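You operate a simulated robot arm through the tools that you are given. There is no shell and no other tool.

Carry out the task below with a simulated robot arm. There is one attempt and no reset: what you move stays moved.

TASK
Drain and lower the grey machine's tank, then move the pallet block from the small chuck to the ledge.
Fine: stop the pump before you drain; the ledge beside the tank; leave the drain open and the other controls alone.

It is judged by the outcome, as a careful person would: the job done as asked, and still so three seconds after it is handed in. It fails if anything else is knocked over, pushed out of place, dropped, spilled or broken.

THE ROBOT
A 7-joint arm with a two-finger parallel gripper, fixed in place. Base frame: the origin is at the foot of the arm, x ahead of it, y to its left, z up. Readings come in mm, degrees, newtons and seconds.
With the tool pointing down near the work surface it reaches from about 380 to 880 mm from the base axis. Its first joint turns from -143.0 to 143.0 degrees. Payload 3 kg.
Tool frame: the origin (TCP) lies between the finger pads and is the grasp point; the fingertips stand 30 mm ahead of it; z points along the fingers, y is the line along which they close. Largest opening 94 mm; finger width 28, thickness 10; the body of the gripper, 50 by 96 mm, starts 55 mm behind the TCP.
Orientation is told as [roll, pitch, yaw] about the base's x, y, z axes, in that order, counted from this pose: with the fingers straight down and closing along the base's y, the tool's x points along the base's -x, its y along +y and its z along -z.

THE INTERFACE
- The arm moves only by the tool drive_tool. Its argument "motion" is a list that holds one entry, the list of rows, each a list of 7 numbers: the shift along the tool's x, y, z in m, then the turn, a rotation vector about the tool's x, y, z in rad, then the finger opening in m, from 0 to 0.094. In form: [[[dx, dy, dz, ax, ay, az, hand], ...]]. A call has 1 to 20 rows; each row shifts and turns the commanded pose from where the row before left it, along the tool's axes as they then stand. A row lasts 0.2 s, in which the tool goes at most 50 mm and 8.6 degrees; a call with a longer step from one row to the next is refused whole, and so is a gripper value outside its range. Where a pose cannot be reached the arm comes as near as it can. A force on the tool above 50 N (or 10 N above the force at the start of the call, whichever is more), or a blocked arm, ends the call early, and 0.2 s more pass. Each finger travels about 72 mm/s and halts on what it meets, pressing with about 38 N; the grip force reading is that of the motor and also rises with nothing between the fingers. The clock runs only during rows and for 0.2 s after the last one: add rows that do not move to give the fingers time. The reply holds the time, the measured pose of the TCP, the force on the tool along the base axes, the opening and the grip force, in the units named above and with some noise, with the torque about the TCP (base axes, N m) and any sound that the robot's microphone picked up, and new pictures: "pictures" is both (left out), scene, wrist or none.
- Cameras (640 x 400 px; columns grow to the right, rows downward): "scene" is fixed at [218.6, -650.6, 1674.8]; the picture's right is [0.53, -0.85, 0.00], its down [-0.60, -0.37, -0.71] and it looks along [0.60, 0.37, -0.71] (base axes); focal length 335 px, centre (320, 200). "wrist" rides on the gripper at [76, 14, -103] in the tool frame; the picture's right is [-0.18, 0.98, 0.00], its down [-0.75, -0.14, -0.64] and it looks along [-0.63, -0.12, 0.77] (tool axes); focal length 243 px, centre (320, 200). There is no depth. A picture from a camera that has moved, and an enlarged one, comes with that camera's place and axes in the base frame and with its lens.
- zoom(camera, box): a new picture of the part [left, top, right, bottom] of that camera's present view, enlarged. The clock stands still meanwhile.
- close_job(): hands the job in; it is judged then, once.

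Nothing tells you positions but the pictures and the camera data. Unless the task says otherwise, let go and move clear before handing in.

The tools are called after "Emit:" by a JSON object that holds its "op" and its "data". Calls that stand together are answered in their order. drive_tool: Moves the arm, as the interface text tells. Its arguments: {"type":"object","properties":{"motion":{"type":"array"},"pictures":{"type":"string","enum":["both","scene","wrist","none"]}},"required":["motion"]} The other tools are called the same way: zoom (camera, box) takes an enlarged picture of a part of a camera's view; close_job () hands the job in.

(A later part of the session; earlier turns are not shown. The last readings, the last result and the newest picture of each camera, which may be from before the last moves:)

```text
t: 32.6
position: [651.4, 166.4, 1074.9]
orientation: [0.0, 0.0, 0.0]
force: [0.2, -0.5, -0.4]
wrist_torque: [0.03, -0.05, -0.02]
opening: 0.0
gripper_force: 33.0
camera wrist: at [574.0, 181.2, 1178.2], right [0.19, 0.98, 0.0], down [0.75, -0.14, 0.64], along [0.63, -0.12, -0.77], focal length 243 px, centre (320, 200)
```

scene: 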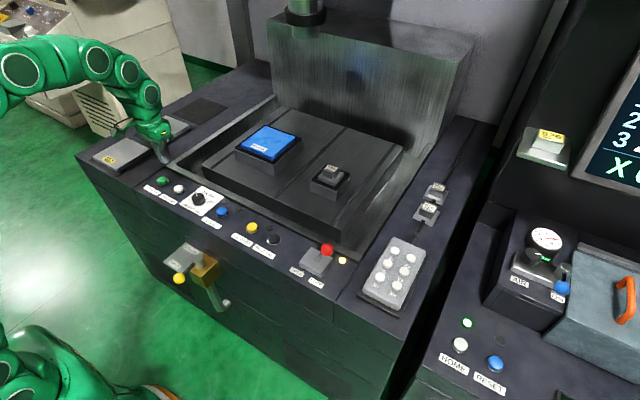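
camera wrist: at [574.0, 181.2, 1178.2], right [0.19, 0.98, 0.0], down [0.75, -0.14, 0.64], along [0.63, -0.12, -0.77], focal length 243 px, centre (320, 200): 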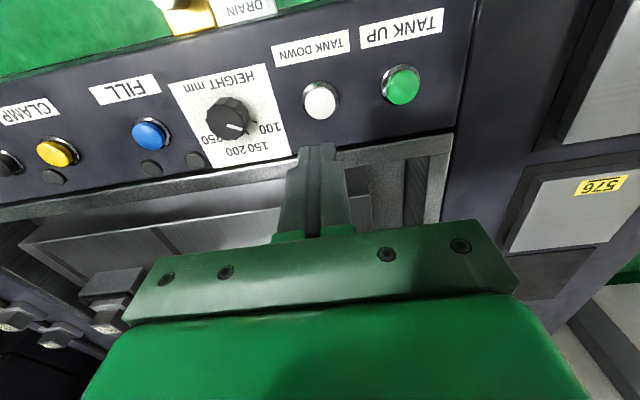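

The tank is down around the table. I'm moving over toward the small chuck at a safe height to look at the block, the lever and the ledge.

Emit:
{"op": "drive_tool", "data": {"motion": [[[0, -0.0395, -0.0095, 0, 0, 0, 0.03], [0, -0.0395, -0.0095, 0, 0, 0, 0.06], [0, -0.0395, -0.0095, 0, 0, 0, 0.09], [0, -0.0395, -0.0095, 0, 0, 0, 0.094], [0, -0.0395, -0.0095, 0, 0, 0, 0.094], [0, -0.0395, -0.0095, 0, 0, 0, 0.094], [0, -0.0395, -0.0095, 0, 0, 0, 0.094], [0, -0.0395, -0.0095, 0, 0, 0, 0.094], [0, 0, 0, 0, 0, 0, 0.094], [0, 0, 0, 0, 0, 0, 0.094]]]}}

Emit:
{"op": "zoom", "data": {"camera": "scene", "box": [220, 110, 460, 260]}}

```text
t: 34.8
position: [651.7, -151.5, 1151.2]
orientation: [0.0, 0.0, -0.1]
force: [-0.5, 0.2, -0.3]
wrist_torque: [0.0, 0.0, 0.02]
opening: 94.0
gripper_force: 0.1
camera wrist: at [573.6, -136.3, 1254.4], right [0.19, 0.98, 0.0], down [0.75, -0.14, 0.64], along [0.63, -0.12, -0.77], focal length 243 px, centre (320, 200)
```

scene: 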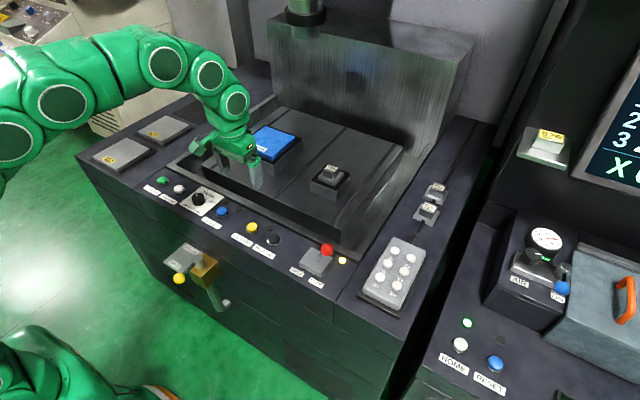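
wrist: 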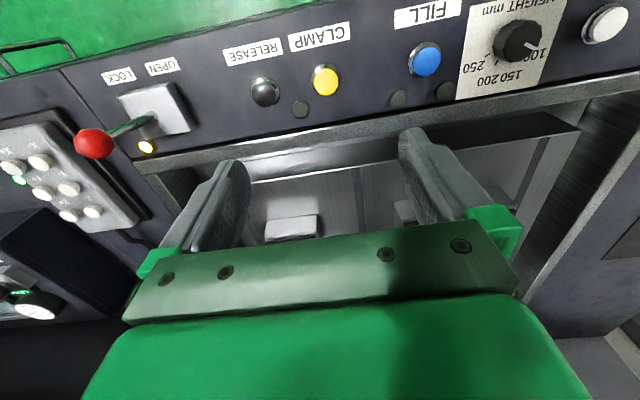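

```text
2.67 times, centred on (340, 185) of scene
camera zoom: at [218.6, -650.6, 1674.8], right [0.53, -0.85, 0.0], down [-0.6, -0.37, -0.71], along [0.6, 0.37, -0.71], focal length 892 px, centre (267, 240)
```

zoom: 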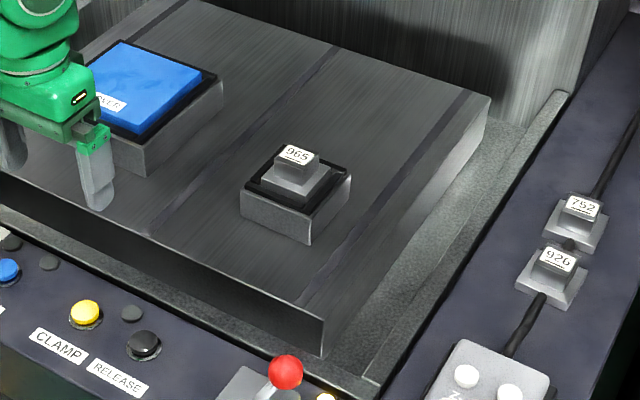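

The tank has sunk flush and the chuck stands free. I'll zoom into the wrist view to identify the chuck and the lever.

Emit:
{"op": "zoom", "data": {"camera": "wrist", "box": [60, 60, 380, 260]}}

Emit:
{"op": "zoom", "data": {"camera": "scene", "box": [290, 140, 370, 220]}}

Emit:
{"op": "zoom", "data": {"camera": "scene", "box": [390, 130, 490, 230]}}

```text
2.00 times, centred on (220, 160) of wrist
camera zoom: at [573.6, -136.3, 1254.4], right [0.19, 0.98, 0.0], down [0.75, -0.14, 0.64], along [0.63, -0.12, -0.77], focal length 485 px, centre (520, 280)
```

zoom: 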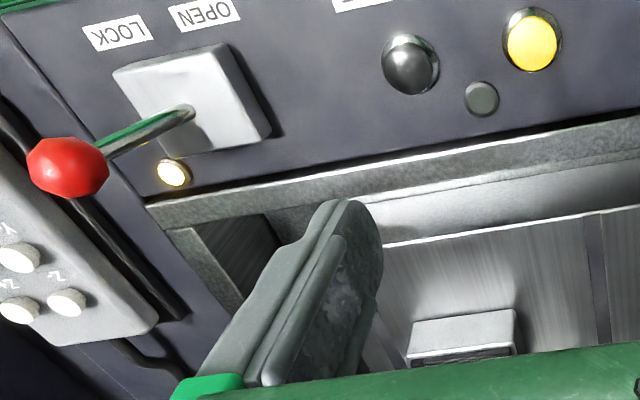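

```text
5.00 times, centred on (330, 180) of scene
camera zoom: at [218.6, -650.6, 1674.8], right [0.53, -0.85, 0.0], down [-0.6, -0.37, -0.71], along [0.6, 0.37, -0.71], focal length 1673 px, centre (270, 300)
```

zoom: 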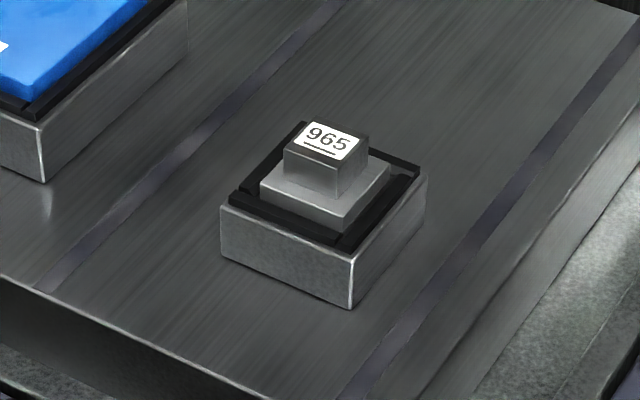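

```text
4.00 times, centred on (440, 180) of scene
camera zoom: at [218.6, -650.6, 1674.8], right [0.53, -0.85, 0.0], down [-0.6, -0.37, -0.71], along [0.6, 0.37, -0.71], focal length 1338 px, centre (-160, 280)
```

zoom: 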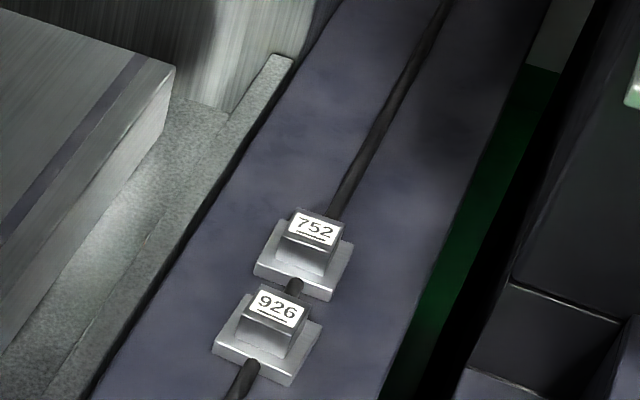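

I place the lever's red ball at about (647, −403, 1009), tilted toward LOCK. It lines up with the small chuck at about (930, −248), and its lamp shows locked. I'm moving above the ball to check before straddling it.

Emit:
{"op": "drive_tool", "data": {"motion": [[[0.0008, -0.042, 0.007, 0, 0, 0, 0.08], [0.0008, -0.042, 0.007, 0, 0, 0, 0.08], [0.0008, -0.042, 0.007, 0, 0, 0, 0.08], [0.0008, -0.042, 0.007, 0, 0, 0, 0.08], [0.0008, -0.042, 0.007, 0, 0, 0, 0.08], [0.0008, -0.0415, 0.006, 0, 0, 0, 0.08], [0, 0, 0, 0, 0, 0, 0.08]]]}}

```text
t: 36.4
position: [645.9, -402.4, 1110.0]
orientation: [-0.1, 0.0, -0.1]
force: [0.6, -0.3, -0.6]
wrist_torque: [0.0, -0.01, -0.02]
opening: 79.9
gripper_force: 0.0
camera wrist: at [568.9, -387.8, 1213.6], right [0.19, 0.98, 0.0], down [0.75, -0.14, 0.64], along [0.63, -0.12, -0.77], focal length 243 px, centre (320, 200)
```

scene: 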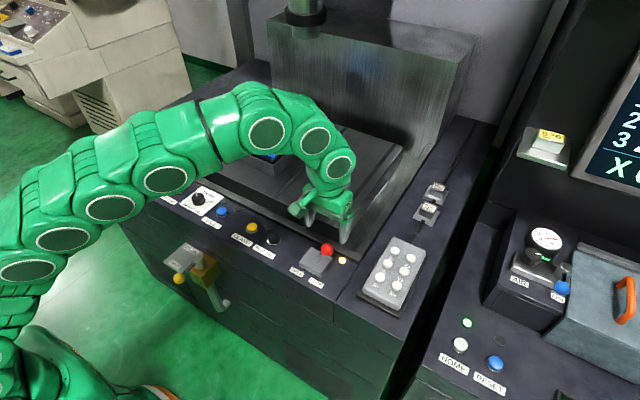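
wrist: 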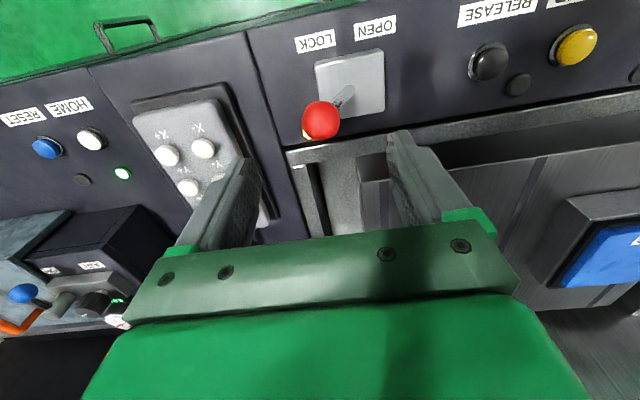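

The ball is centred beneath the open fingers at about (649, −402). I'm descending to straddle it.

Emit:
{"op": "drive_tool", "data": {"motion": [[[-0.0026, 0, 0.04, 0, 0, 0, 0.08], [0, 0, 0.03, 0, 0, 0, 0.08], [0, 0, 0.018, 0, 0, 0, 0.08], [0, 0, 0, 0, 0, 0, 0.08]]]}}

```text
t: 37.4
position: [648.7, -402.4, 1021.8]
orientation: [0.0, 0.0, 0.0]
force: [0.2, -0.3, 0.1]
wrist_torque: [0.02, -0.01, 0.01]
opening: 79.9
gripper_force: 0.1
camera wrist: at [571.4, -386.8, 1125.7], right [0.19, 0.98, 0.0], down [0.75, -0.14, 0.64], along [0.63, -0.12, -0.77], focal length 243 px, centre (320, 200)
```

scene: 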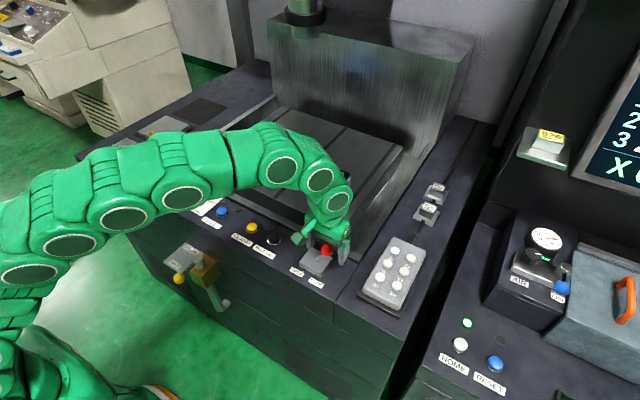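
wrist: 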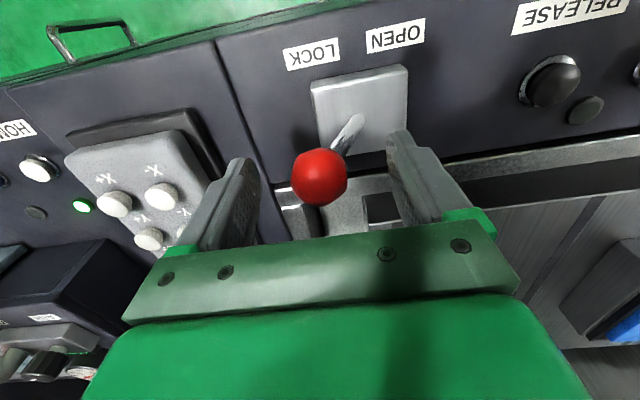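

The ball sits between the fingers. I'll narrow the opening to 50 mm and push toward OPEN (+y) in small steps.

Emit:
{"op": "drive_tool", "data": {"motion": [[[0, 0, 0, 0, 0, 0, 0.05], [0, 0.004, 0, 0, 0, 0, 0.05], [0, 0.006, 0, 0, 0, 0, 0.05], [0, 0.007, 0, 0, 0, 0, 0.05], [0, 0.007, 0, 0, 0, 0, 0.05], [0, 0.007, 0, 0, 0, 0, 0.05], [0, 0.007, 0, 0, 0, 0, 0.05]]]}}

```text
t: 39.0
position: [648.3, -363.1, 1022.7]
orientation: [0.0, -0.2, -0.1]
force: [0.3, 0.5, -0.1]
wrist_torque: [0.03, 0.03, 0.05]
opening: 50.3
gripper_force: 0.3
camera wrist: at [571.9, -348.7, 1126.0], right [0.19, 0.98, 0.0], down [0.75, -0.14, 0.64], along [0.63, -0.12, -0.77], focal length 243 px, centre (320, 200)
```

scene: 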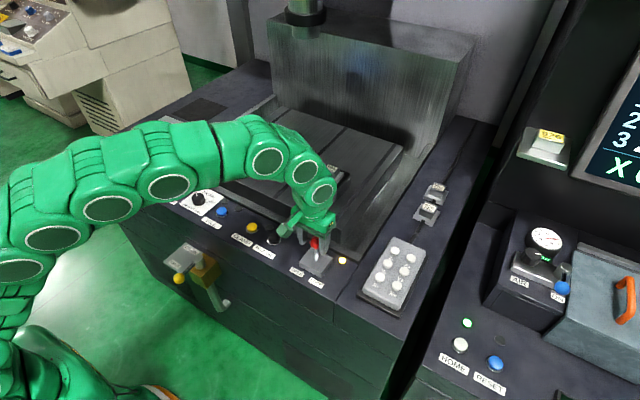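
wrist: 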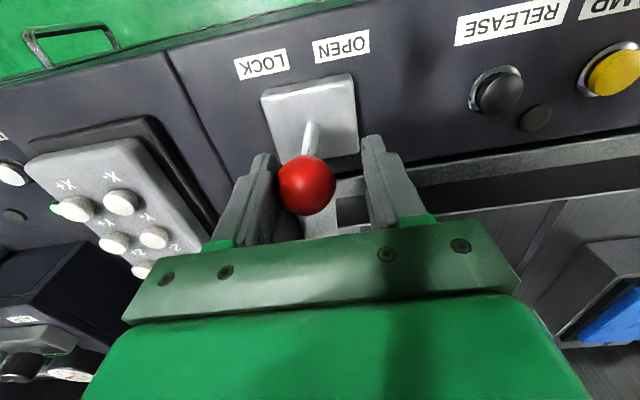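

The lever is now about upright, with little resistance. I'm continuing toward OPEN until it reaches its stop.

Emit:
{"op": "drive_tool", "data": {"motion": [[[0, 0.007, 0, 0, 0, 0, 0.05], [0, 0.007, 0, 0, 0, 0, 0.05], [0, 0.006, 0.001, 0, 0, 0, 0.05], [0, 0.005, 0.001, 0, 0, 0, 0.05], [0, 0.004, 0.001, 0, 0, 0, 0.05], [0, 0.003, 0, 0, 0, 0, 0.05]]]}}

```text
t: 40.4
position: [648.6, -331.3, 1019.5]
orientation: [0.0, 0.0, -0.2]
force: [0.6, 0.6, 0.4]
wrist_torque: [-0.03, 0.01, 0.0]
opening: 50.1
gripper_force: 0.0
camera wrist: at [571.8, -316.6, 1122.7], right [0.19, 0.98, 0.0], down [0.75, -0.14, 0.64], along [0.63, -0.12, -0.77], focal length 243 px, centre (320, 200)
```

scene: 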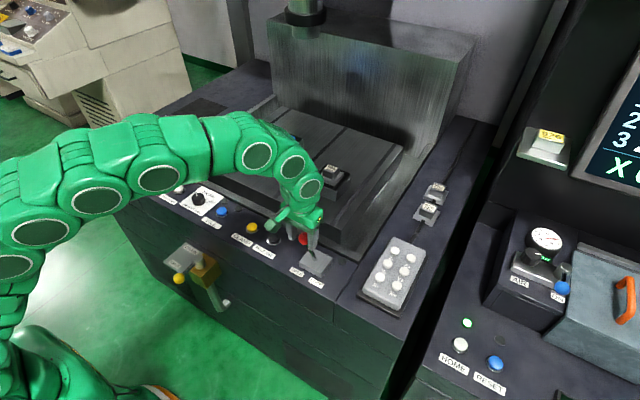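
wrist: 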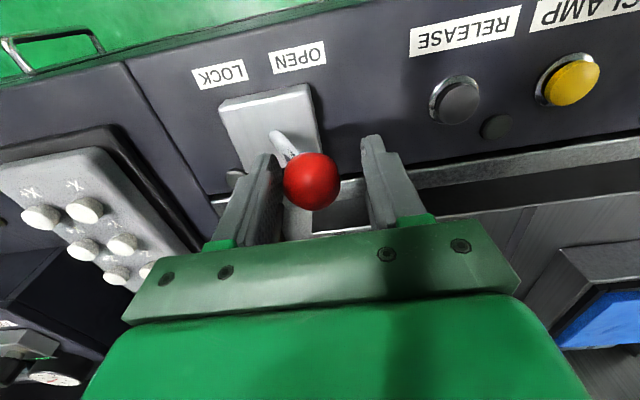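

The lever leans to OPEN and its lamp has gone out. I'll nudge a little further to confirm it is on its stop.

Emit:
{"op": "drive_tool", "data": {"motion": [[[0, 0.003, 0, 0, 0, 0, 0.05], [0, 0.003, 0, 0, 0, 0, 0.05], [0, 0.003, 0, 0, 0, 0, 0.05], [0, 0.002, 0, 0, 0, 0, 0.05]]], "pictures": "wrist"}}

```text
t: 41.4
position: [648.3, -322.4, 1019.5]
orientation: [-0.1, -0.1, 0.0]
force: [-1.2, -17.6, -2.4]
wrist_torque: [-0.21, -0.04, -0.03]
opening: 60.2
gripper_force: 8.8
camera wrist: at [571.9, -306.9, 1122.7], right [0.19, 0.98, 0.0], down [0.75, -0.14, 0.64], along [0.63, -0.12, -0.77], focal length 243 px, centre (320, 200)
```

wrist: 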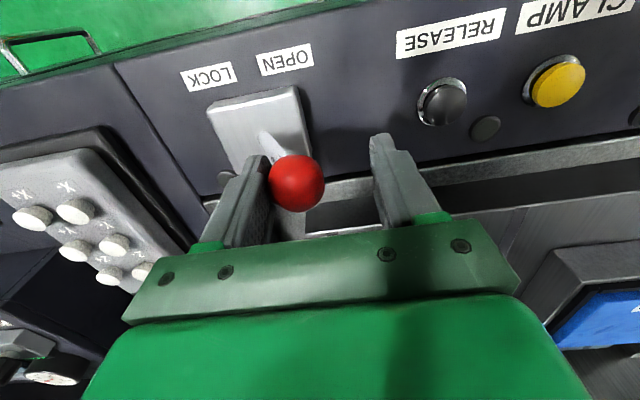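

There is 17 N at the stop, so the lever is fully OPEN with its lamp off. I'm backing off, lifting clear, and heading toward the small chuck.

Emit:
{"op": "drive_tool", "data": {"motion": [[[0, -0.012, 0, 0, 0, 0, 0.07], [0, 0, -0.03, 0, 0, 0, 0.07], [0, 0, -0.045, 0, 0, 0, 0.07], [0, 0, -0.045, 0, 0, 0, 0.07], [0, 0, -0.04, 0, 0, 0, 0.07], [-0.038, 0.021, 0, 0, 0, 0, 0.07], [-0.038, 0.021, 0, 0, 0, 0, 0.07], [-0.038, 0.021, 0, 0, 0, 0, 0.07], [-0.038, 0.021, 0, 0, 0, 0, 0.07], [0, 0, 0, 0, 0, 0, 0.07]]]}}

Emit:
{"op": "zoom", "data": {"camera": "wrist", "box": [220, 100, 420, 240]}}

Emit:
{"op": "zoom", "data": {"camera": "scene", "box": [220, 110, 460, 300]}}

```text
t: 43.6
position: [734.1, -285.2, 1179.7]
orientation: [0.0, 0.0, -0.1]
force: [1.0, 0.6, -0.4]
wrist_torque: [-0.01, 0.01, 0.02]
opening: 69.8
gripper_force: 0.1
out of reach, approached as far as the arm can: row 8, 9
camera wrist: at [656.9, -269.9, 1283.0], right [0.19, 0.98, 0.0], down [0.75, -0.14, 0.64], along [0.63, -0.12, -0.77], focal length 243 px, centre (320, 200)
```

scene: 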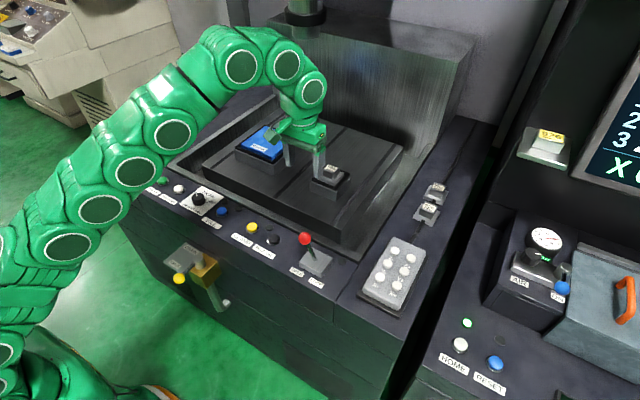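
wrist: 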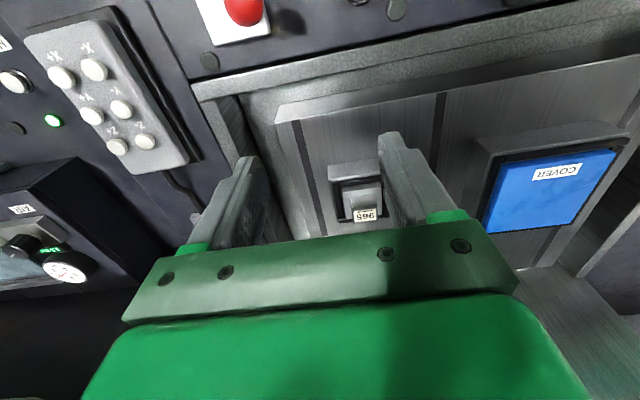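

```text
2.86 times, centred on (320, 170) of wrist
camera zoom: at [656.9, -269.9, 1283.0], right [0.19, 0.98, 0.0], down [0.75, -0.14, 0.64], along [0.63, -0.12, -0.77], focal length 693 px, centre (320, 286)
```

zoom: 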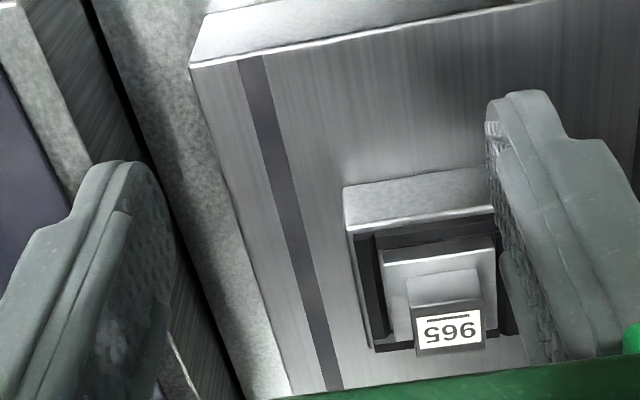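

```text
2.11 times, centred on (340, 205) of scene
camera zoom: at [218.6, -650.6, 1674.8], right [0.53, -0.85, 0.0], down [-0.6, -0.37, -0.71], along [0.6, 0.37, -0.71], focal length 704 px, centre (278, 190)
```

zoom: 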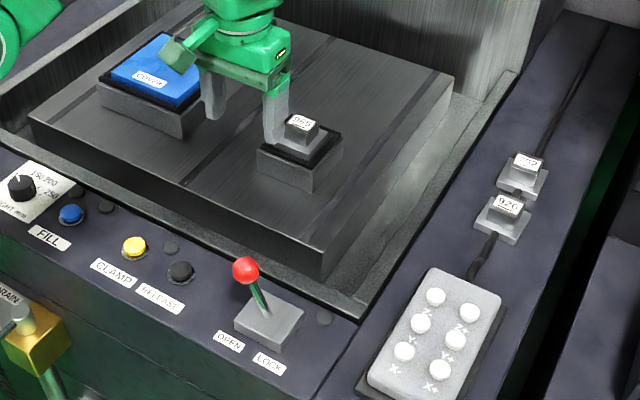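

The arm reaches its limit here with the tool vertical. The block top is at about (925, −249, 1008), which is beyond vertical reach, so I'll tilt the tool forward 45° in place to gain reach.

Emit:
{"op": "drive_tool", "data": {"motion": [[[0, 0, 0, 0, -0.131, 0, 0.07], [0, 0, 0, 0, -0.131, 0, 0.07], [0, 0, 0, 0, -0.131, 0, 0.07], [0, 0, 0, 0, -0.131, 0, 0.07], [0, 0, 0, 0, -0.131, 0, 0.07], [0, 0, 0, 0, -0.131, 0, 0.07], [0, 0, 0, 0, 0, 0, 0.07]]]}}

```text
t: 45.2
position: [734.6, -284.2, 1180.1]
orientation: [-0.1, -45.1, -0.1]
force: [0.3, 0.0, 0.6]
wrist_torque: [-0.03, -0.01, -0.01]
opening: 70.3
gripper_force: 0.0
camera wrist: at [606.8, -269.5, 1198.4], right [0.13, 0.98, 0.13], down [0.08, -0.14, 0.99], along [0.99, -0.12, -0.09], focal length 243 px, centre (320, 200)
```

scene: 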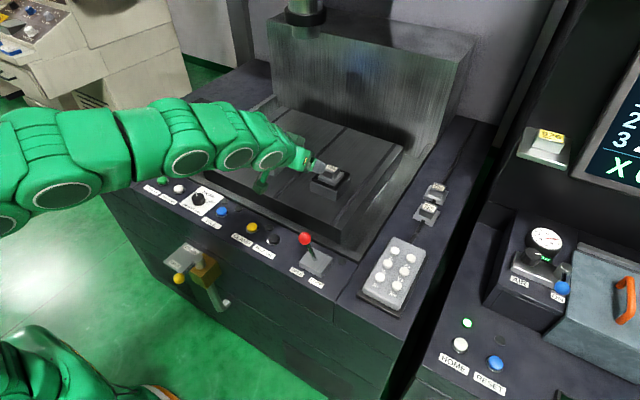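
wrist: 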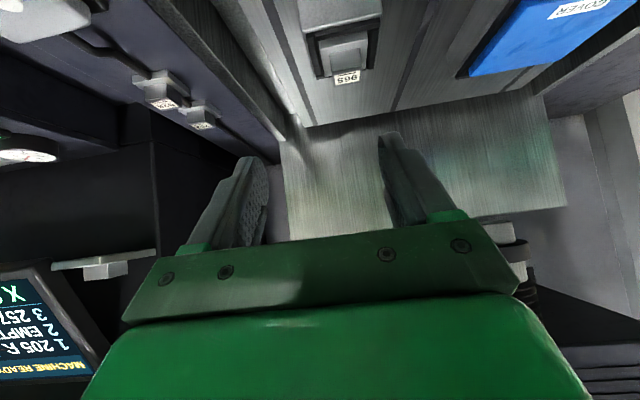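

The tilt worked and the view is clear. I'm moving to a pre-grasp point about 70 mm short of the block along the 45° approach line.

Emit:
{"op": "drive_tool", "data": {"motion": [[[-0.0013, 0.007, 0.0346, 0, 0, 0, 0.07], [-0.0013, 0.007, 0.0346, 0, 0, 0, 0.07], [-0.0013, 0.007, 0.0346, 0, 0, 0, 0.07], [-0.0013, 0.007, 0.0346, 0, 0, 0, 0.07], [-0.0013, 0.007, 0.0346, 0, 0, 0, 0.07], [0, 0, 0, 0, 0, 0, 0.07]]]}}

Emit:
{"op": "zoom", "data": {"camera": "wrist", "box": [220, 60, 420, 240]}}

Emit:
{"op": "zoom", "data": {"camera": "scene", "box": [260, 120, 380, 220]}}

```text
t: 46.6
position: [860.7, -250.5, 1061.5]
orientation: [0.0, -45.2, 0.0]
force: [0.0, -0.4, 0.0]
wrist_torque: [0.01, -0.02, -0.02]
opening: 70.1
gripper_force: 0.1
camera wrist: at [733.4, -235.6, 1080.8], right [0.13, 0.98, 0.13], down [0.08, -0.14, 0.99], along [0.99, -0.12, -0.09], focal length 243 px, centre (320, 200)
```

scene: 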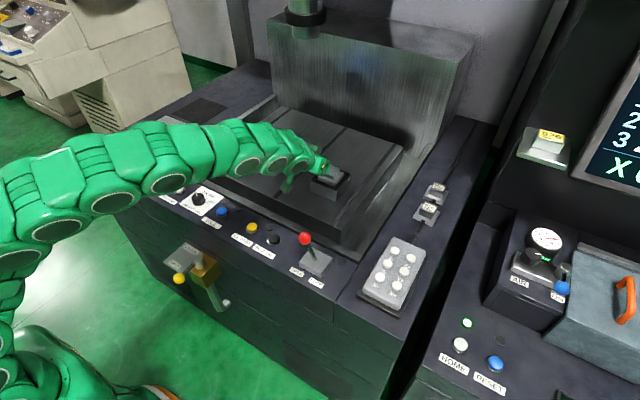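
wrist: 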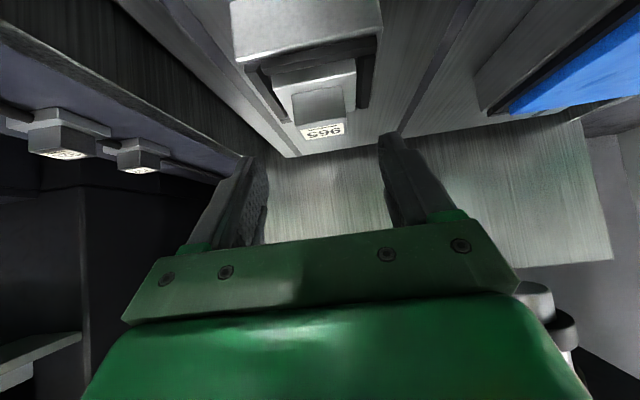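

```text
2.22 times, centred on (320, 150) of wrist
camera zoom: at [733.4, -235.6, 1080.8], right [0.13, 0.98, 0.13], down [0.08, -0.14, 0.99], along [0.99, -0.12, -0.09], focal length 539 px, centre (320, 311)
```

zoom: 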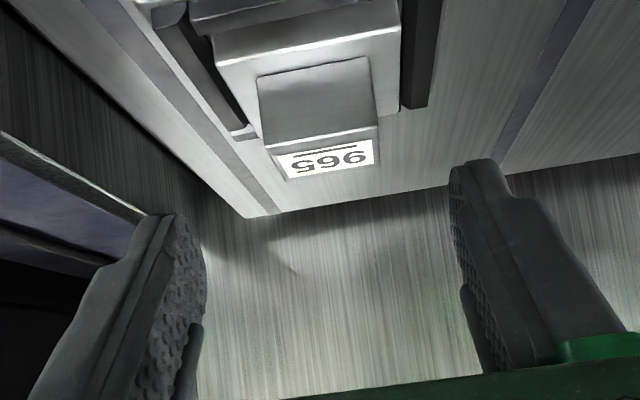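

```text
4.00 times, centred on (320, 170) of scene
camera zoom: at [218.6, -650.6, 1674.8], right [0.53, -0.85, 0.0], down [-0.6, -0.37, -0.71], along [0.6, 0.37, -0.71], focal length 1338 px, centre (320, 320)
```

zoom: 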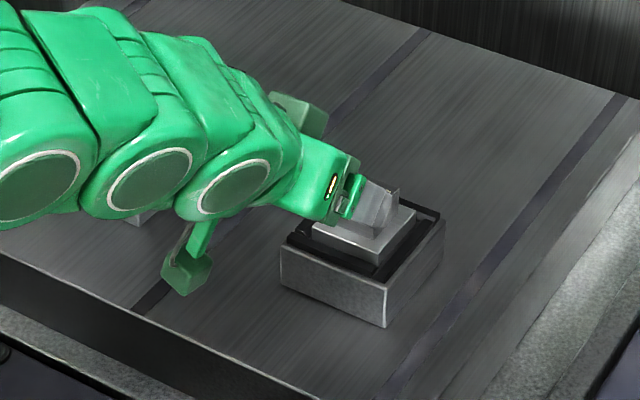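

The block face is at x≈904, y≈−248 and z 984–1008, about 37 mm wide, standing on a 61 mm base plate whose top is at about 984. I'm advancing the fingers around the upper block, keeping the tips just above the base plate.

Emit:
{"op": "drive_tool", "data": {"motion": [[[-0.002, 0.001, 0.03, 0, 0, 0, 0.07], [-0.0015, 0.001, 0.025, 0, 0, 0, 0.07], [-0.0008, 0, 0.0115, 0, 0, 0, 0.07], [0, 0, 0, 0, 0, 0, 0.07]]]}}

Emit:
{"op": "zoom", "data": {"camera": "wrist", "box": [220, 60, 420, 240]}}

Emit:
{"op": "zoom", "data": {"camera": "scene", "box": [290, 140, 370, 210]}}

```text
t: 47.6
position: [910.6, -248.0, 1017.2]
orientation: [0.0, -45.1, -0.1]
force: [-0.3, 0.0, 0.4]
wrist_torque: [0.01, 0.02, 0.02]
opening: 70.0
gripper_force: 0.1
camera wrist: at [783.6, -233.1, 1037.0], right [0.13, 0.98, 0.13], down [0.08, -0.14, 0.99], along [0.99, -0.12, -0.09], focal length 243 px, centre (320, 200)
```

scene: 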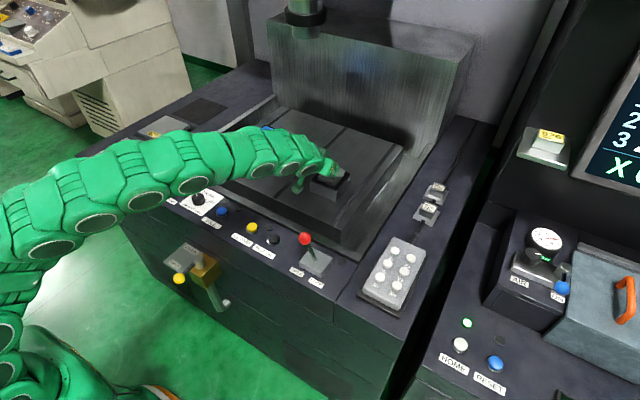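
wrist: 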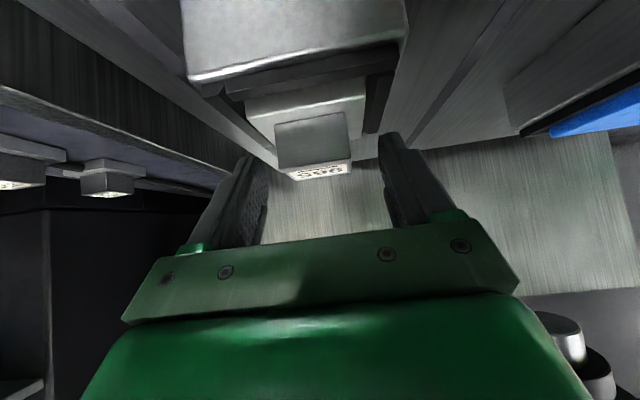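

```text
2.22 times, centred on (320, 150) of wrist
camera zoom: at [783.6, -233.1, 1037.0], right [0.13, 0.98, 0.13], down [0.08, -0.14, 0.99], along [0.99, -0.12, -0.09], focal length 539 px, centre (320, 311)
```

zoom: 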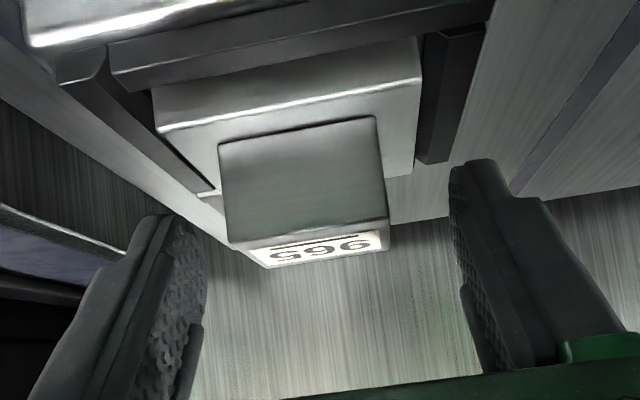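

```text
5.71 times, centred on (330, 175) of scene
camera zoom: at [218.6, -650.6, 1674.8], right [0.53, -0.85, 0.0], down [-0.6, -0.37, -0.71], along [0.6, 0.37, -0.71], focal length 1912 px, centre (263, 343)
```

zoom: 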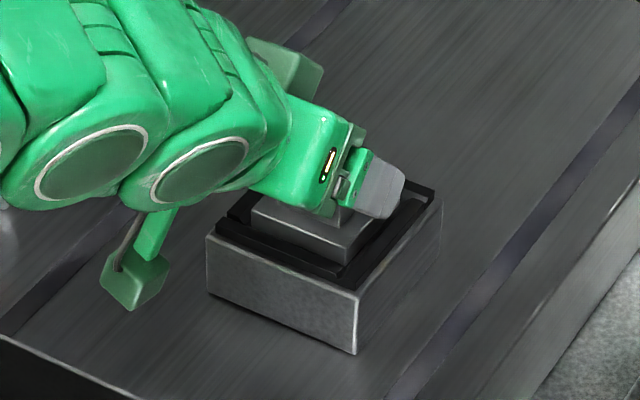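

The fingers flank the upper block and are centred on it (block y≈−247.5, TCP y −248). I'm closing.

Emit:
{"op": "drive_tool", "data": {"motion": [[[0, 0, 0, 0, 0, 0, 0.05], [0, 0, 0, 0, 0, 0, 0.042], [0, 0, 0, 0, 0, 0, 0.03], [0, 0, 0, 0, 0, 0, 0.02], [0, 0, 0, 0, 0, 0, 0.02], [0, 0, 0, 0, 0, 0, 0.02]]]}}

Emit:
{"op": "zoom", "data": {"camera": "wrist", "box": [220, 60, 420, 240]}}

```text
t: 49.0
position: [911.6, -249.1, 1017.8]
orientation: [0.1, -45.1, -0.1]
force: [-0.2, -1.5, -0.3]
wrist_torque: [-0.05, -0.05, -0.09]
opening: 39.5
gripper_force: 38.1
camera wrist: at [783.5, -233.2, 1037.1], right [0.13, 0.98, 0.13], down [0.08, -0.14, 0.99], along [0.99, -0.12, -0.1], focal length 243 px, centre (320, 200)
```

scene: 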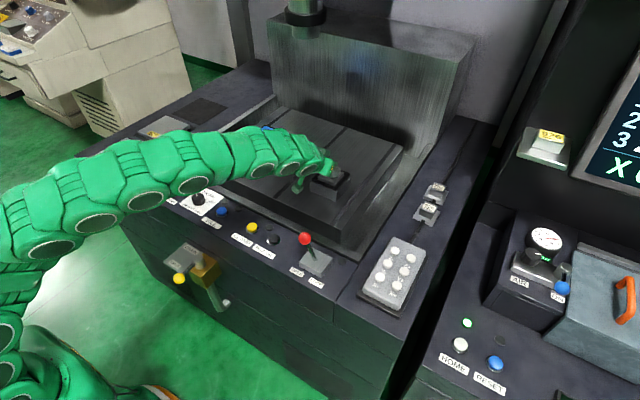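
wrist: 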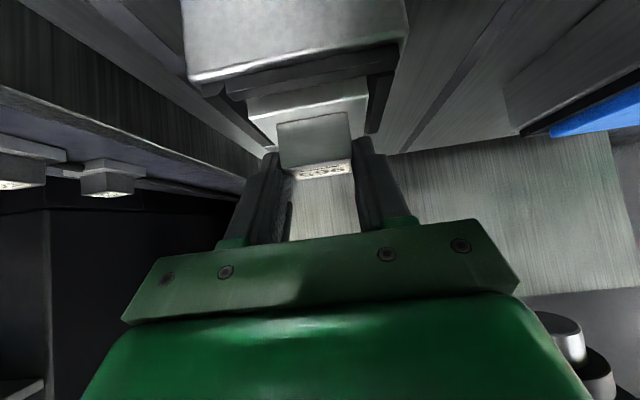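

```text
2.22 times, centred on (320, 150) of wrist
camera zoom: at [783.5, -233.2, 1037.1], right [0.13, 0.98, 0.13], down [0.08, -0.14, 0.99], along [0.99, -0.12, -0.1], focal length 539 px, centre (320, 311)
```

zoom: 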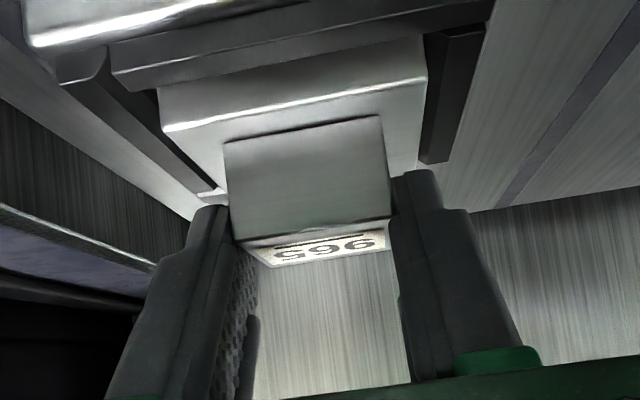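

I have a grip on 39.5 mm with 38 N, and the block shifted slightly as it was gripped, so the chuck is released. I'm lifting straight up gently first and watching the force.

Emit:
{"op": "drive_tool", "data": {"motion": [[[-0.0028, 0, -0.0028, 0, 0, 0, 0.02], [-0.0035, 0, -0.0035, 0, 0, 0, 0.02], [-0.0035, 0, -0.0035, 0, 0, 0, 0.02], [-0.0035, 0, -0.0035, 0, 0, 0, 0.02]]]}}

Emit:
{"op": "zoom", "data": {"camera": "wrist", "box": [220, 60, 420, 240]}}

Emit:
{"op": "zoom", "data": {"camera": "scene", "box": [290, 140, 370, 210]}}

```text
t: 50.0
position: [912.4, -248.0, 1036.9]
orientation: [0.0, -44.9, -0.1]
force: [0.4, 0.1, -5.1]
wrist_torque: [0.02, 0.07, 0.0]
opening: 39.8
gripper_force: 38.3
camera wrist: at [784.0, -232.9, 1055.8], right [0.13, 0.98, 0.13], down [0.08, -0.14, 0.99], along [0.99, -0.12, -0.1], focal length 243 px, centre (320, 200)
```

scene: 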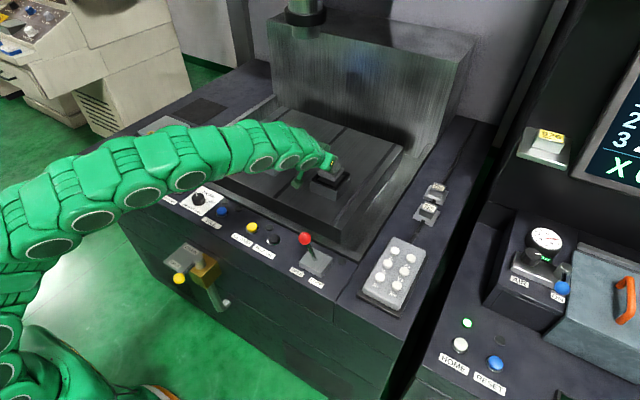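
wrist: 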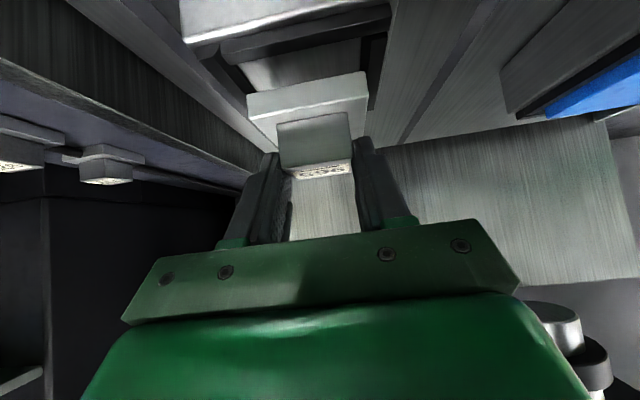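

```text
2.22 times, centred on (320, 150) of wrist
camera zoom: at [784.0, -232.9, 1055.8], right [0.13, 0.98, 0.13], down [0.08, -0.14, 0.99], along [0.99, -0.12, -0.1], focal length 539 px, centre (320, 311)
```

zoom: 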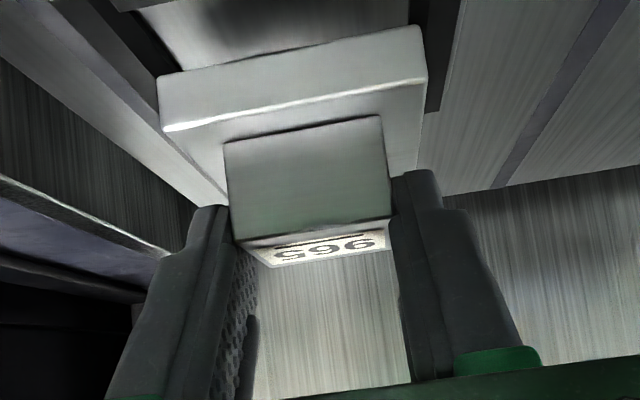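

```text
5.71 times, centred on (330, 175) of scene
camera zoom: at [218.6, -650.6, 1674.8], right [0.53, -0.85, 0.0], down [-0.6, -0.37, -0.71], along [0.6, 0.37, -0.71], focal length 1912 px, centre (263, 343)
```

zoom: 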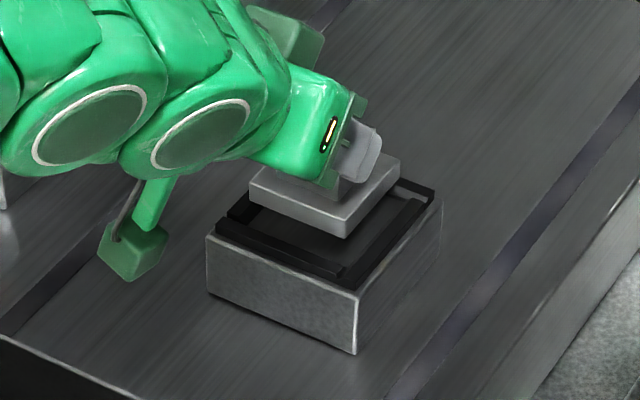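

The block is free (about 5 N) and clear of the chuck. Before moving it, I'll inspect the right-hand ledge, where blocks 752 and 926 stand, for a free spot.

Emit:
{"op": "zoom", "data": {"camera": "scene", "box": [370, 170, 470, 270]}}

Emit:
{"op": "zoom", "data": {"camera": "scene", "box": [410, 90, 510, 190]}}

Emit:
{"op": "zoom", "data": {"camera": "scene", "box": [320, 220, 440, 340]}}

Emit:
{"op": "zoom", "data": {"camera": "wrist", "box": [0, 60, 200, 240]}}

```text
4.00 times, centred on (420, 220) of scene
camera zoom: at [218.6, -650.6, 1674.8], right [0.53, -0.85, 0.0], down [-0.6, -0.37, -0.71], along [0.6, 0.37, -0.71], focal length 1338 px, centre (-80, 120)
```

zoom: 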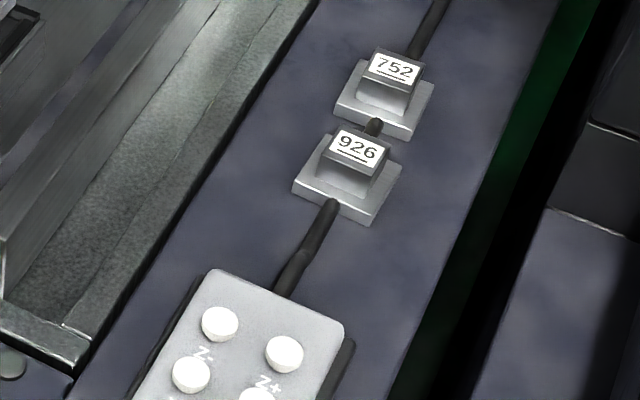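

```text
4.00 times, centred on (460, 140) of scene
camera zoom: at [218.6, -650.6, 1674.8], right [0.53, -0.85, 0.0], down [-0.6, -0.37, -0.71], along [0.6, 0.37, -0.71], focal length 1338 px, centre (-240, 440)
```

zoom: 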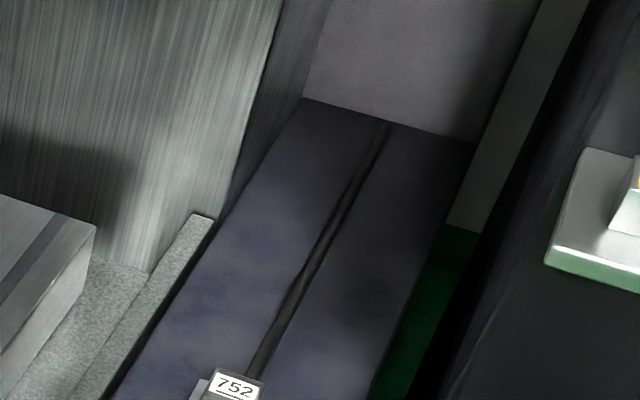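

```text
3.33 times, centred on (380, 280) of scene
camera zoom: at [218.6, -650.6, 1674.8], right [0.53, -0.85, 0.0], down [-0.6, -0.37, -0.71], along [0.6, 0.37, -0.71], focal length 1115 px, centre (120, -67)
```

zoom: 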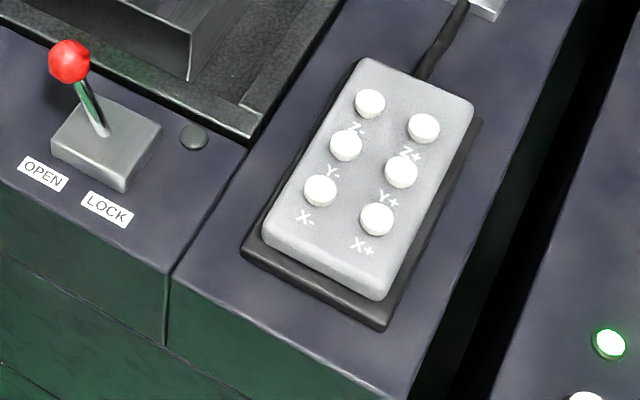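

```text
2.22 times, centred on (100, 150) of wrist
camera zoom: at [784.0, -232.9, 1055.8], right [0.13, 0.98, 0.13], down [0.08, -0.14, 0.99], along [0.99, -0.12, -0.1], focal length 539 px, centre (809, 311)
```

zoom: 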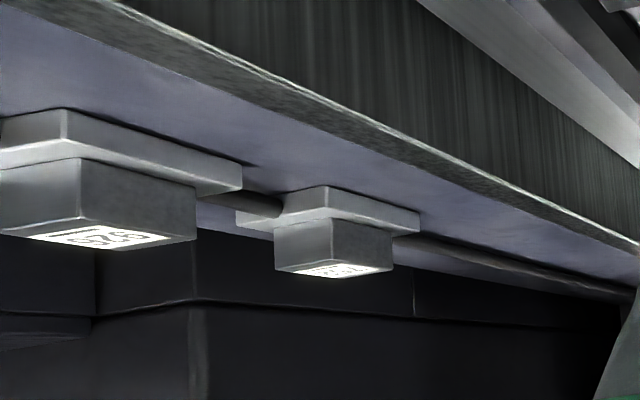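

The ledge surface is at z≈920. The free patch lies between the pendant (ends at about x=825) and block 926 (starts at about x=944, y=−530), and between the tank flange (y≈−472) and the cable (y≈−556). I'll put the block at about (884, −514). First I'll lift more and yaw −12° so the camera clears the pendant.

Emit:
{"op": "drive_tool", "data": {"motion": [[[-0.009, 0, -0.009, 0, 0, 0, 0.02], [-0.009, 0, -0.009, 0, 0, 0, 0.02], [0, 0, 0, 0.05, 0, 0.05, 0.02], [0, 0, 0, 0.049, 0, 0.049, 0.02], [0, 0, 0, 0.049, 0, 0.049, 0.02], [0, 0, 0, 0, 0, 0, 0.02]]]}}

```text
t: 51.4
position: [910.8, -248.4, 1061.7]
orientation: [0.0, -45.1, -12.0]
force: [-0.1, -1.7, -4.8]
wrist_torque: [0.04, 0.09, -0.01]
opening: 39.8
gripper_force: 38.1
camera wrist: at [789.6, -207.0, 1081.0], right [0.33, 0.93, 0.13], down [0.05, -0.15, 0.99], along [0.94, -0.32, -0.1], focal length 243 px, centre (320, 200)
```

scene: 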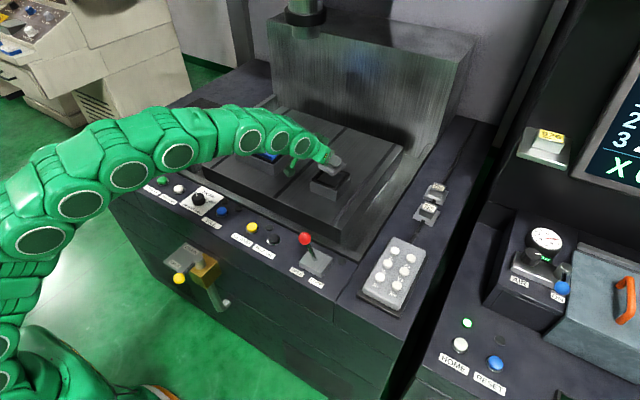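
wrist: 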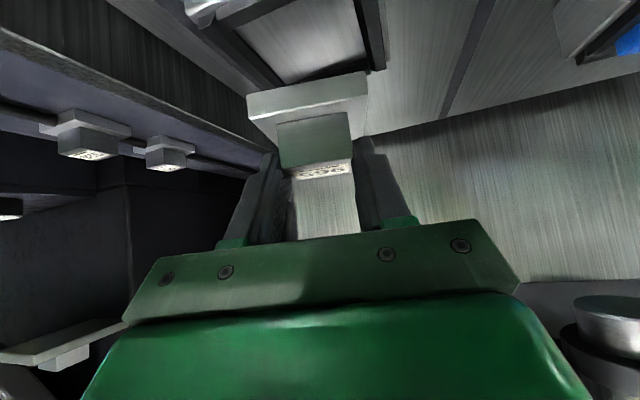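

The block is securely held. I'm moving sideways toward the ledge at this height.

Emit:
{"op": "drive_tool", "data": {"motion": [[[-0.0008, -0.018, 0.0008, 0, 0, 0, 0.02], [-0.0016, -0.033, 0.0016, 0, 0, 0, 0.02], [-0.0016, -0.033, 0.0016, 0, 0, 0, 0.02], [-0.0016, -0.033, 0.0016, 0, 0, 0, 0.02], [-0.0016, -0.033, 0.0016, 0, 0, 0, 0.02], [-0.0016, -0.03, 0.0016, 0, 0, 0, 0.02], [-0.0008, -0.015, 0.0008, 0, 0, 0, 0.02], [0, 0, 0, 0, 0, 0, 0.02]]]}}

```text
t: 53.2
position: [883.8, -441.7, 1061.7]
orientation: [0.0, -45.1, -12.1]
force: [0.4, -0.5, -5.4]
wrist_torque: [0.01, 0.07, 0.02]
opening: 39.7
gripper_force: 37.9
camera wrist: at [762.5, -400.2, 1081.1], right [0.33, 0.93, 0.13], down [0.05, -0.15, 0.99], along [0.94, -0.32, -0.09], focal length 243 px, centre (320, 200)
```

scene: 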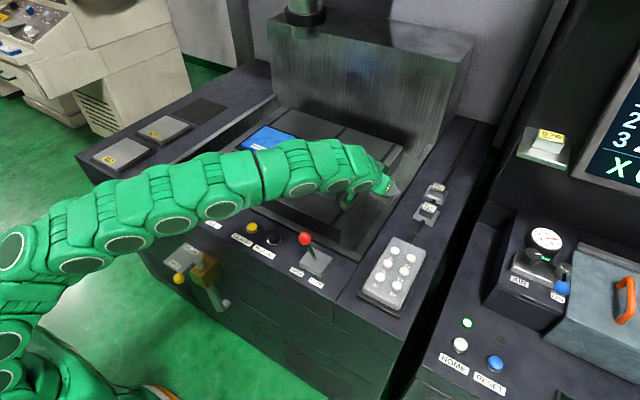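
wrist: 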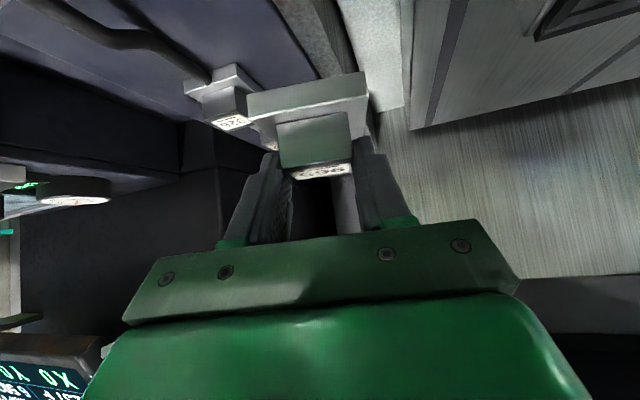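

Still within reach. I'm covering the last 70 mm to above the ledge spot.

Emit:
{"op": "drive_tool", "data": {"motion": [[[-0.0011, -0.0236, 0.0011, 0, 0, 0, 0.02], [-0.0011, -0.0236, 0.0011, 0, 0, 0, 0.02], [-0.0011, -0.0236, 0.0011, 0, 0, 0, 0.02], [0, 0, 0, 0, 0, 0, 0.02]]]}}

Emit:
{"op": "zoom", "data": {"camera": "wrist", "box": [140, 0, 440, 200]}}

Emit:
{"op": "zoom", "data": {"camera": "scene", "box": [350, 150, 470, 270]}}

```text
t: 54.2
position: [873.8, -511.3, 1063.0]
orientation: [0.2, -45.0, -12.2]
force: [0.5, 0.0, -3.9]
wrist_torque: [0.04, 0.07, 0.02]
opening: 39.9
gripper_force: 37.9
camera wrist: at [751.8, -470.4, 1081.3], right [0.33, 0.93, 0.13], down [0.05, -0.16, 0.99], along [0.94, -0.32, -0.1], focal length 243 px, centre (320, 200)
```

scene: 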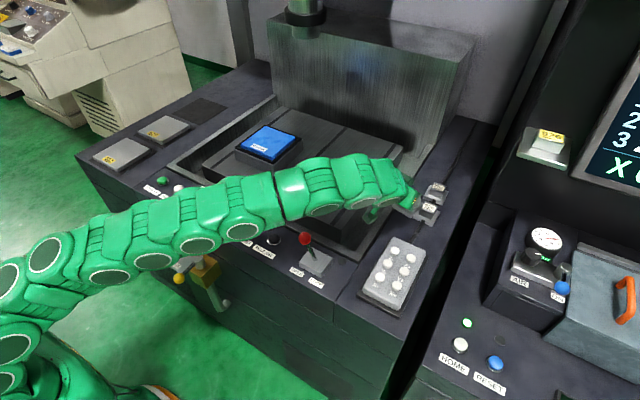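
wrist: 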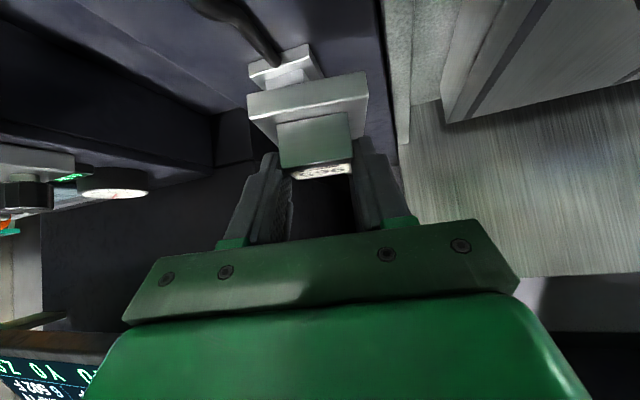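

```text
2.00 times, centred on (290, 100) of wrist
camera zoom: at [751.8, -470.4, 1081.3], right [0.33, 0.93, 0.13], down [0.05, -0.16, 0.99], along [0.94, -0.32, -0.1], focal length 485 px, centre (380, 400)
```

zoom: 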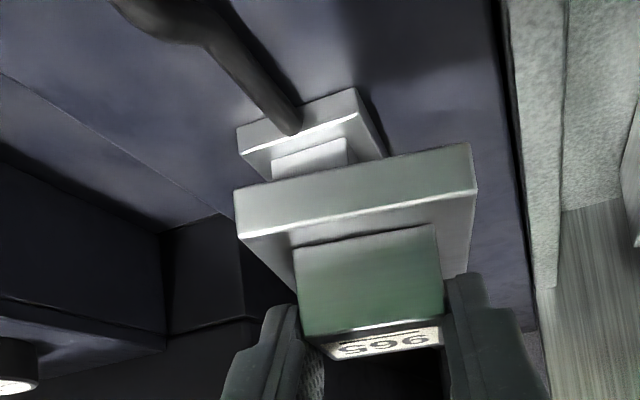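

```text
3.33 times, centred on (410, 210) of scene
camera zoom: at [218.6, -650.6, 1674.8], right [0.53, -0.85, 0.0], down [-0.6, -0.37, -0.71], along [0.6, 0.37, -0.71], focal length 1115 px, centre (20, 167)
```

zoom: 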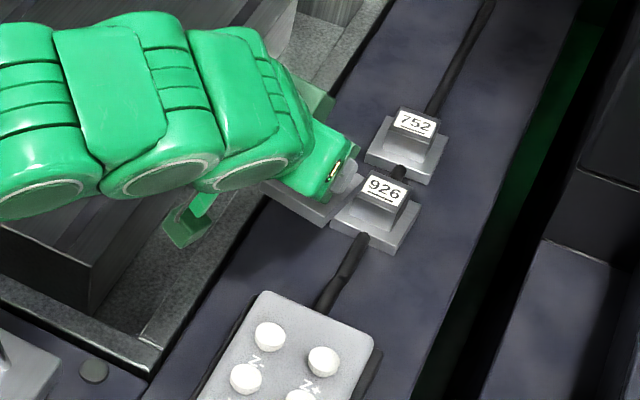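

Block 926, the cable and the flange edge confirm the free patch (y −467 to −556, x up to 944), and my block fits centred in it. I'm lowering vertically 75 mm, nudging 2 mm away from the cable.

Emit:
{"op": "drive_tool", "data": {"motion": [[[0.0177, 0.001, 0.0177, 0, 0, 0, 0.02], [0.0177, 0.001, 0.0177, 0, 0, 0, 0.02], [0.0177, 0, 0.0177, 0, 0, 0, 0.02], [0, 0, 0, 0, 0, 0, 0.02]]]}}

Emit:
{"op": "zoom", "data": {"camera": "wrist", "box": [140, 0, 440, 200]}}

Emit:
{"op": "zoom", "data": {"camera": "scene", "box": [350, 170, 450, 270]}}

```text
t: 55.2
position: [873.7, -510.6, 988.0]
orientation: [0.0, -45.1, -12.1]
force: [-0.6, -0.7, -5.1]
wrist_torque: [0.04, 0.1, 0.03]
opening: 39.6
gripper_force: 37.9
camera wrist: at [752.8, -469.1, 1006.1], right [0.33, 0.93, 0.13], down [0.05, -0.15, 0.99], along [0.94, -0.32, -0.09], focal length 243 px, centre (320, 200)
```

scene: 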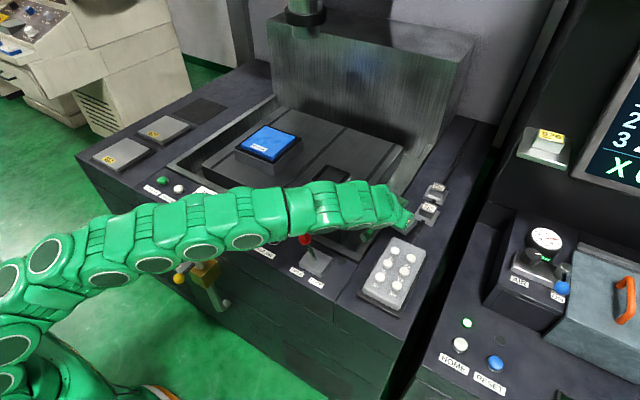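
wrist: 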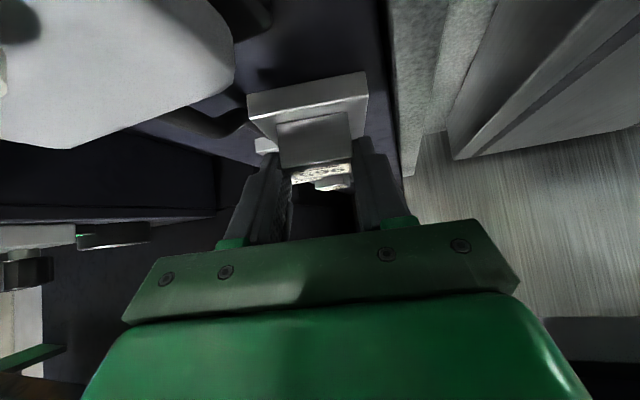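

```text
2.00 times, centred on (290, 100) of wrist
camera zoom: at [752.8, -469.1, 1006.1], right [0.33, 0.93, 0.13], down [0.05, -0.15, 0.99], along [0.94, -0.32, -0.09], focal length 485 px, centre (380, 400)
```

zoom: 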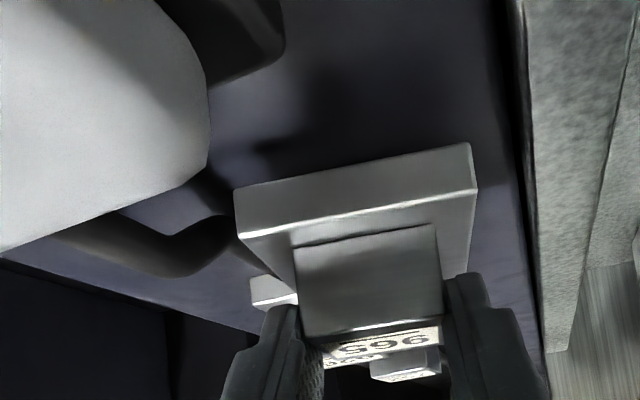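

```text
4.00 times, centred on (400, 220) of scene
camera zoom: at [218.6, -650.6, 1674.8], right [0.53, -0.85, 0.0], down [-0.6, -0.37, -0.71], along [0.6, 0.37, -0.71], focal length 1338 px, centre (0, 120)
```

zoom: 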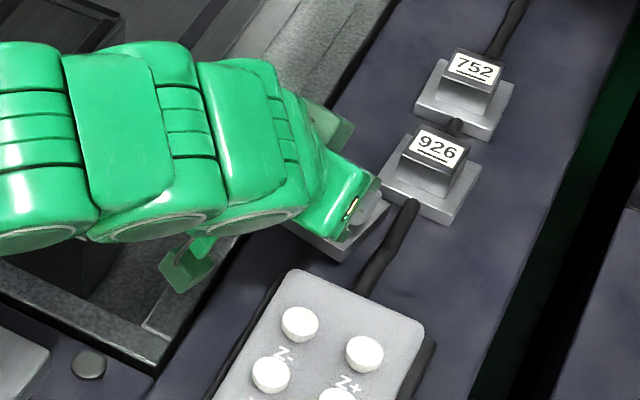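

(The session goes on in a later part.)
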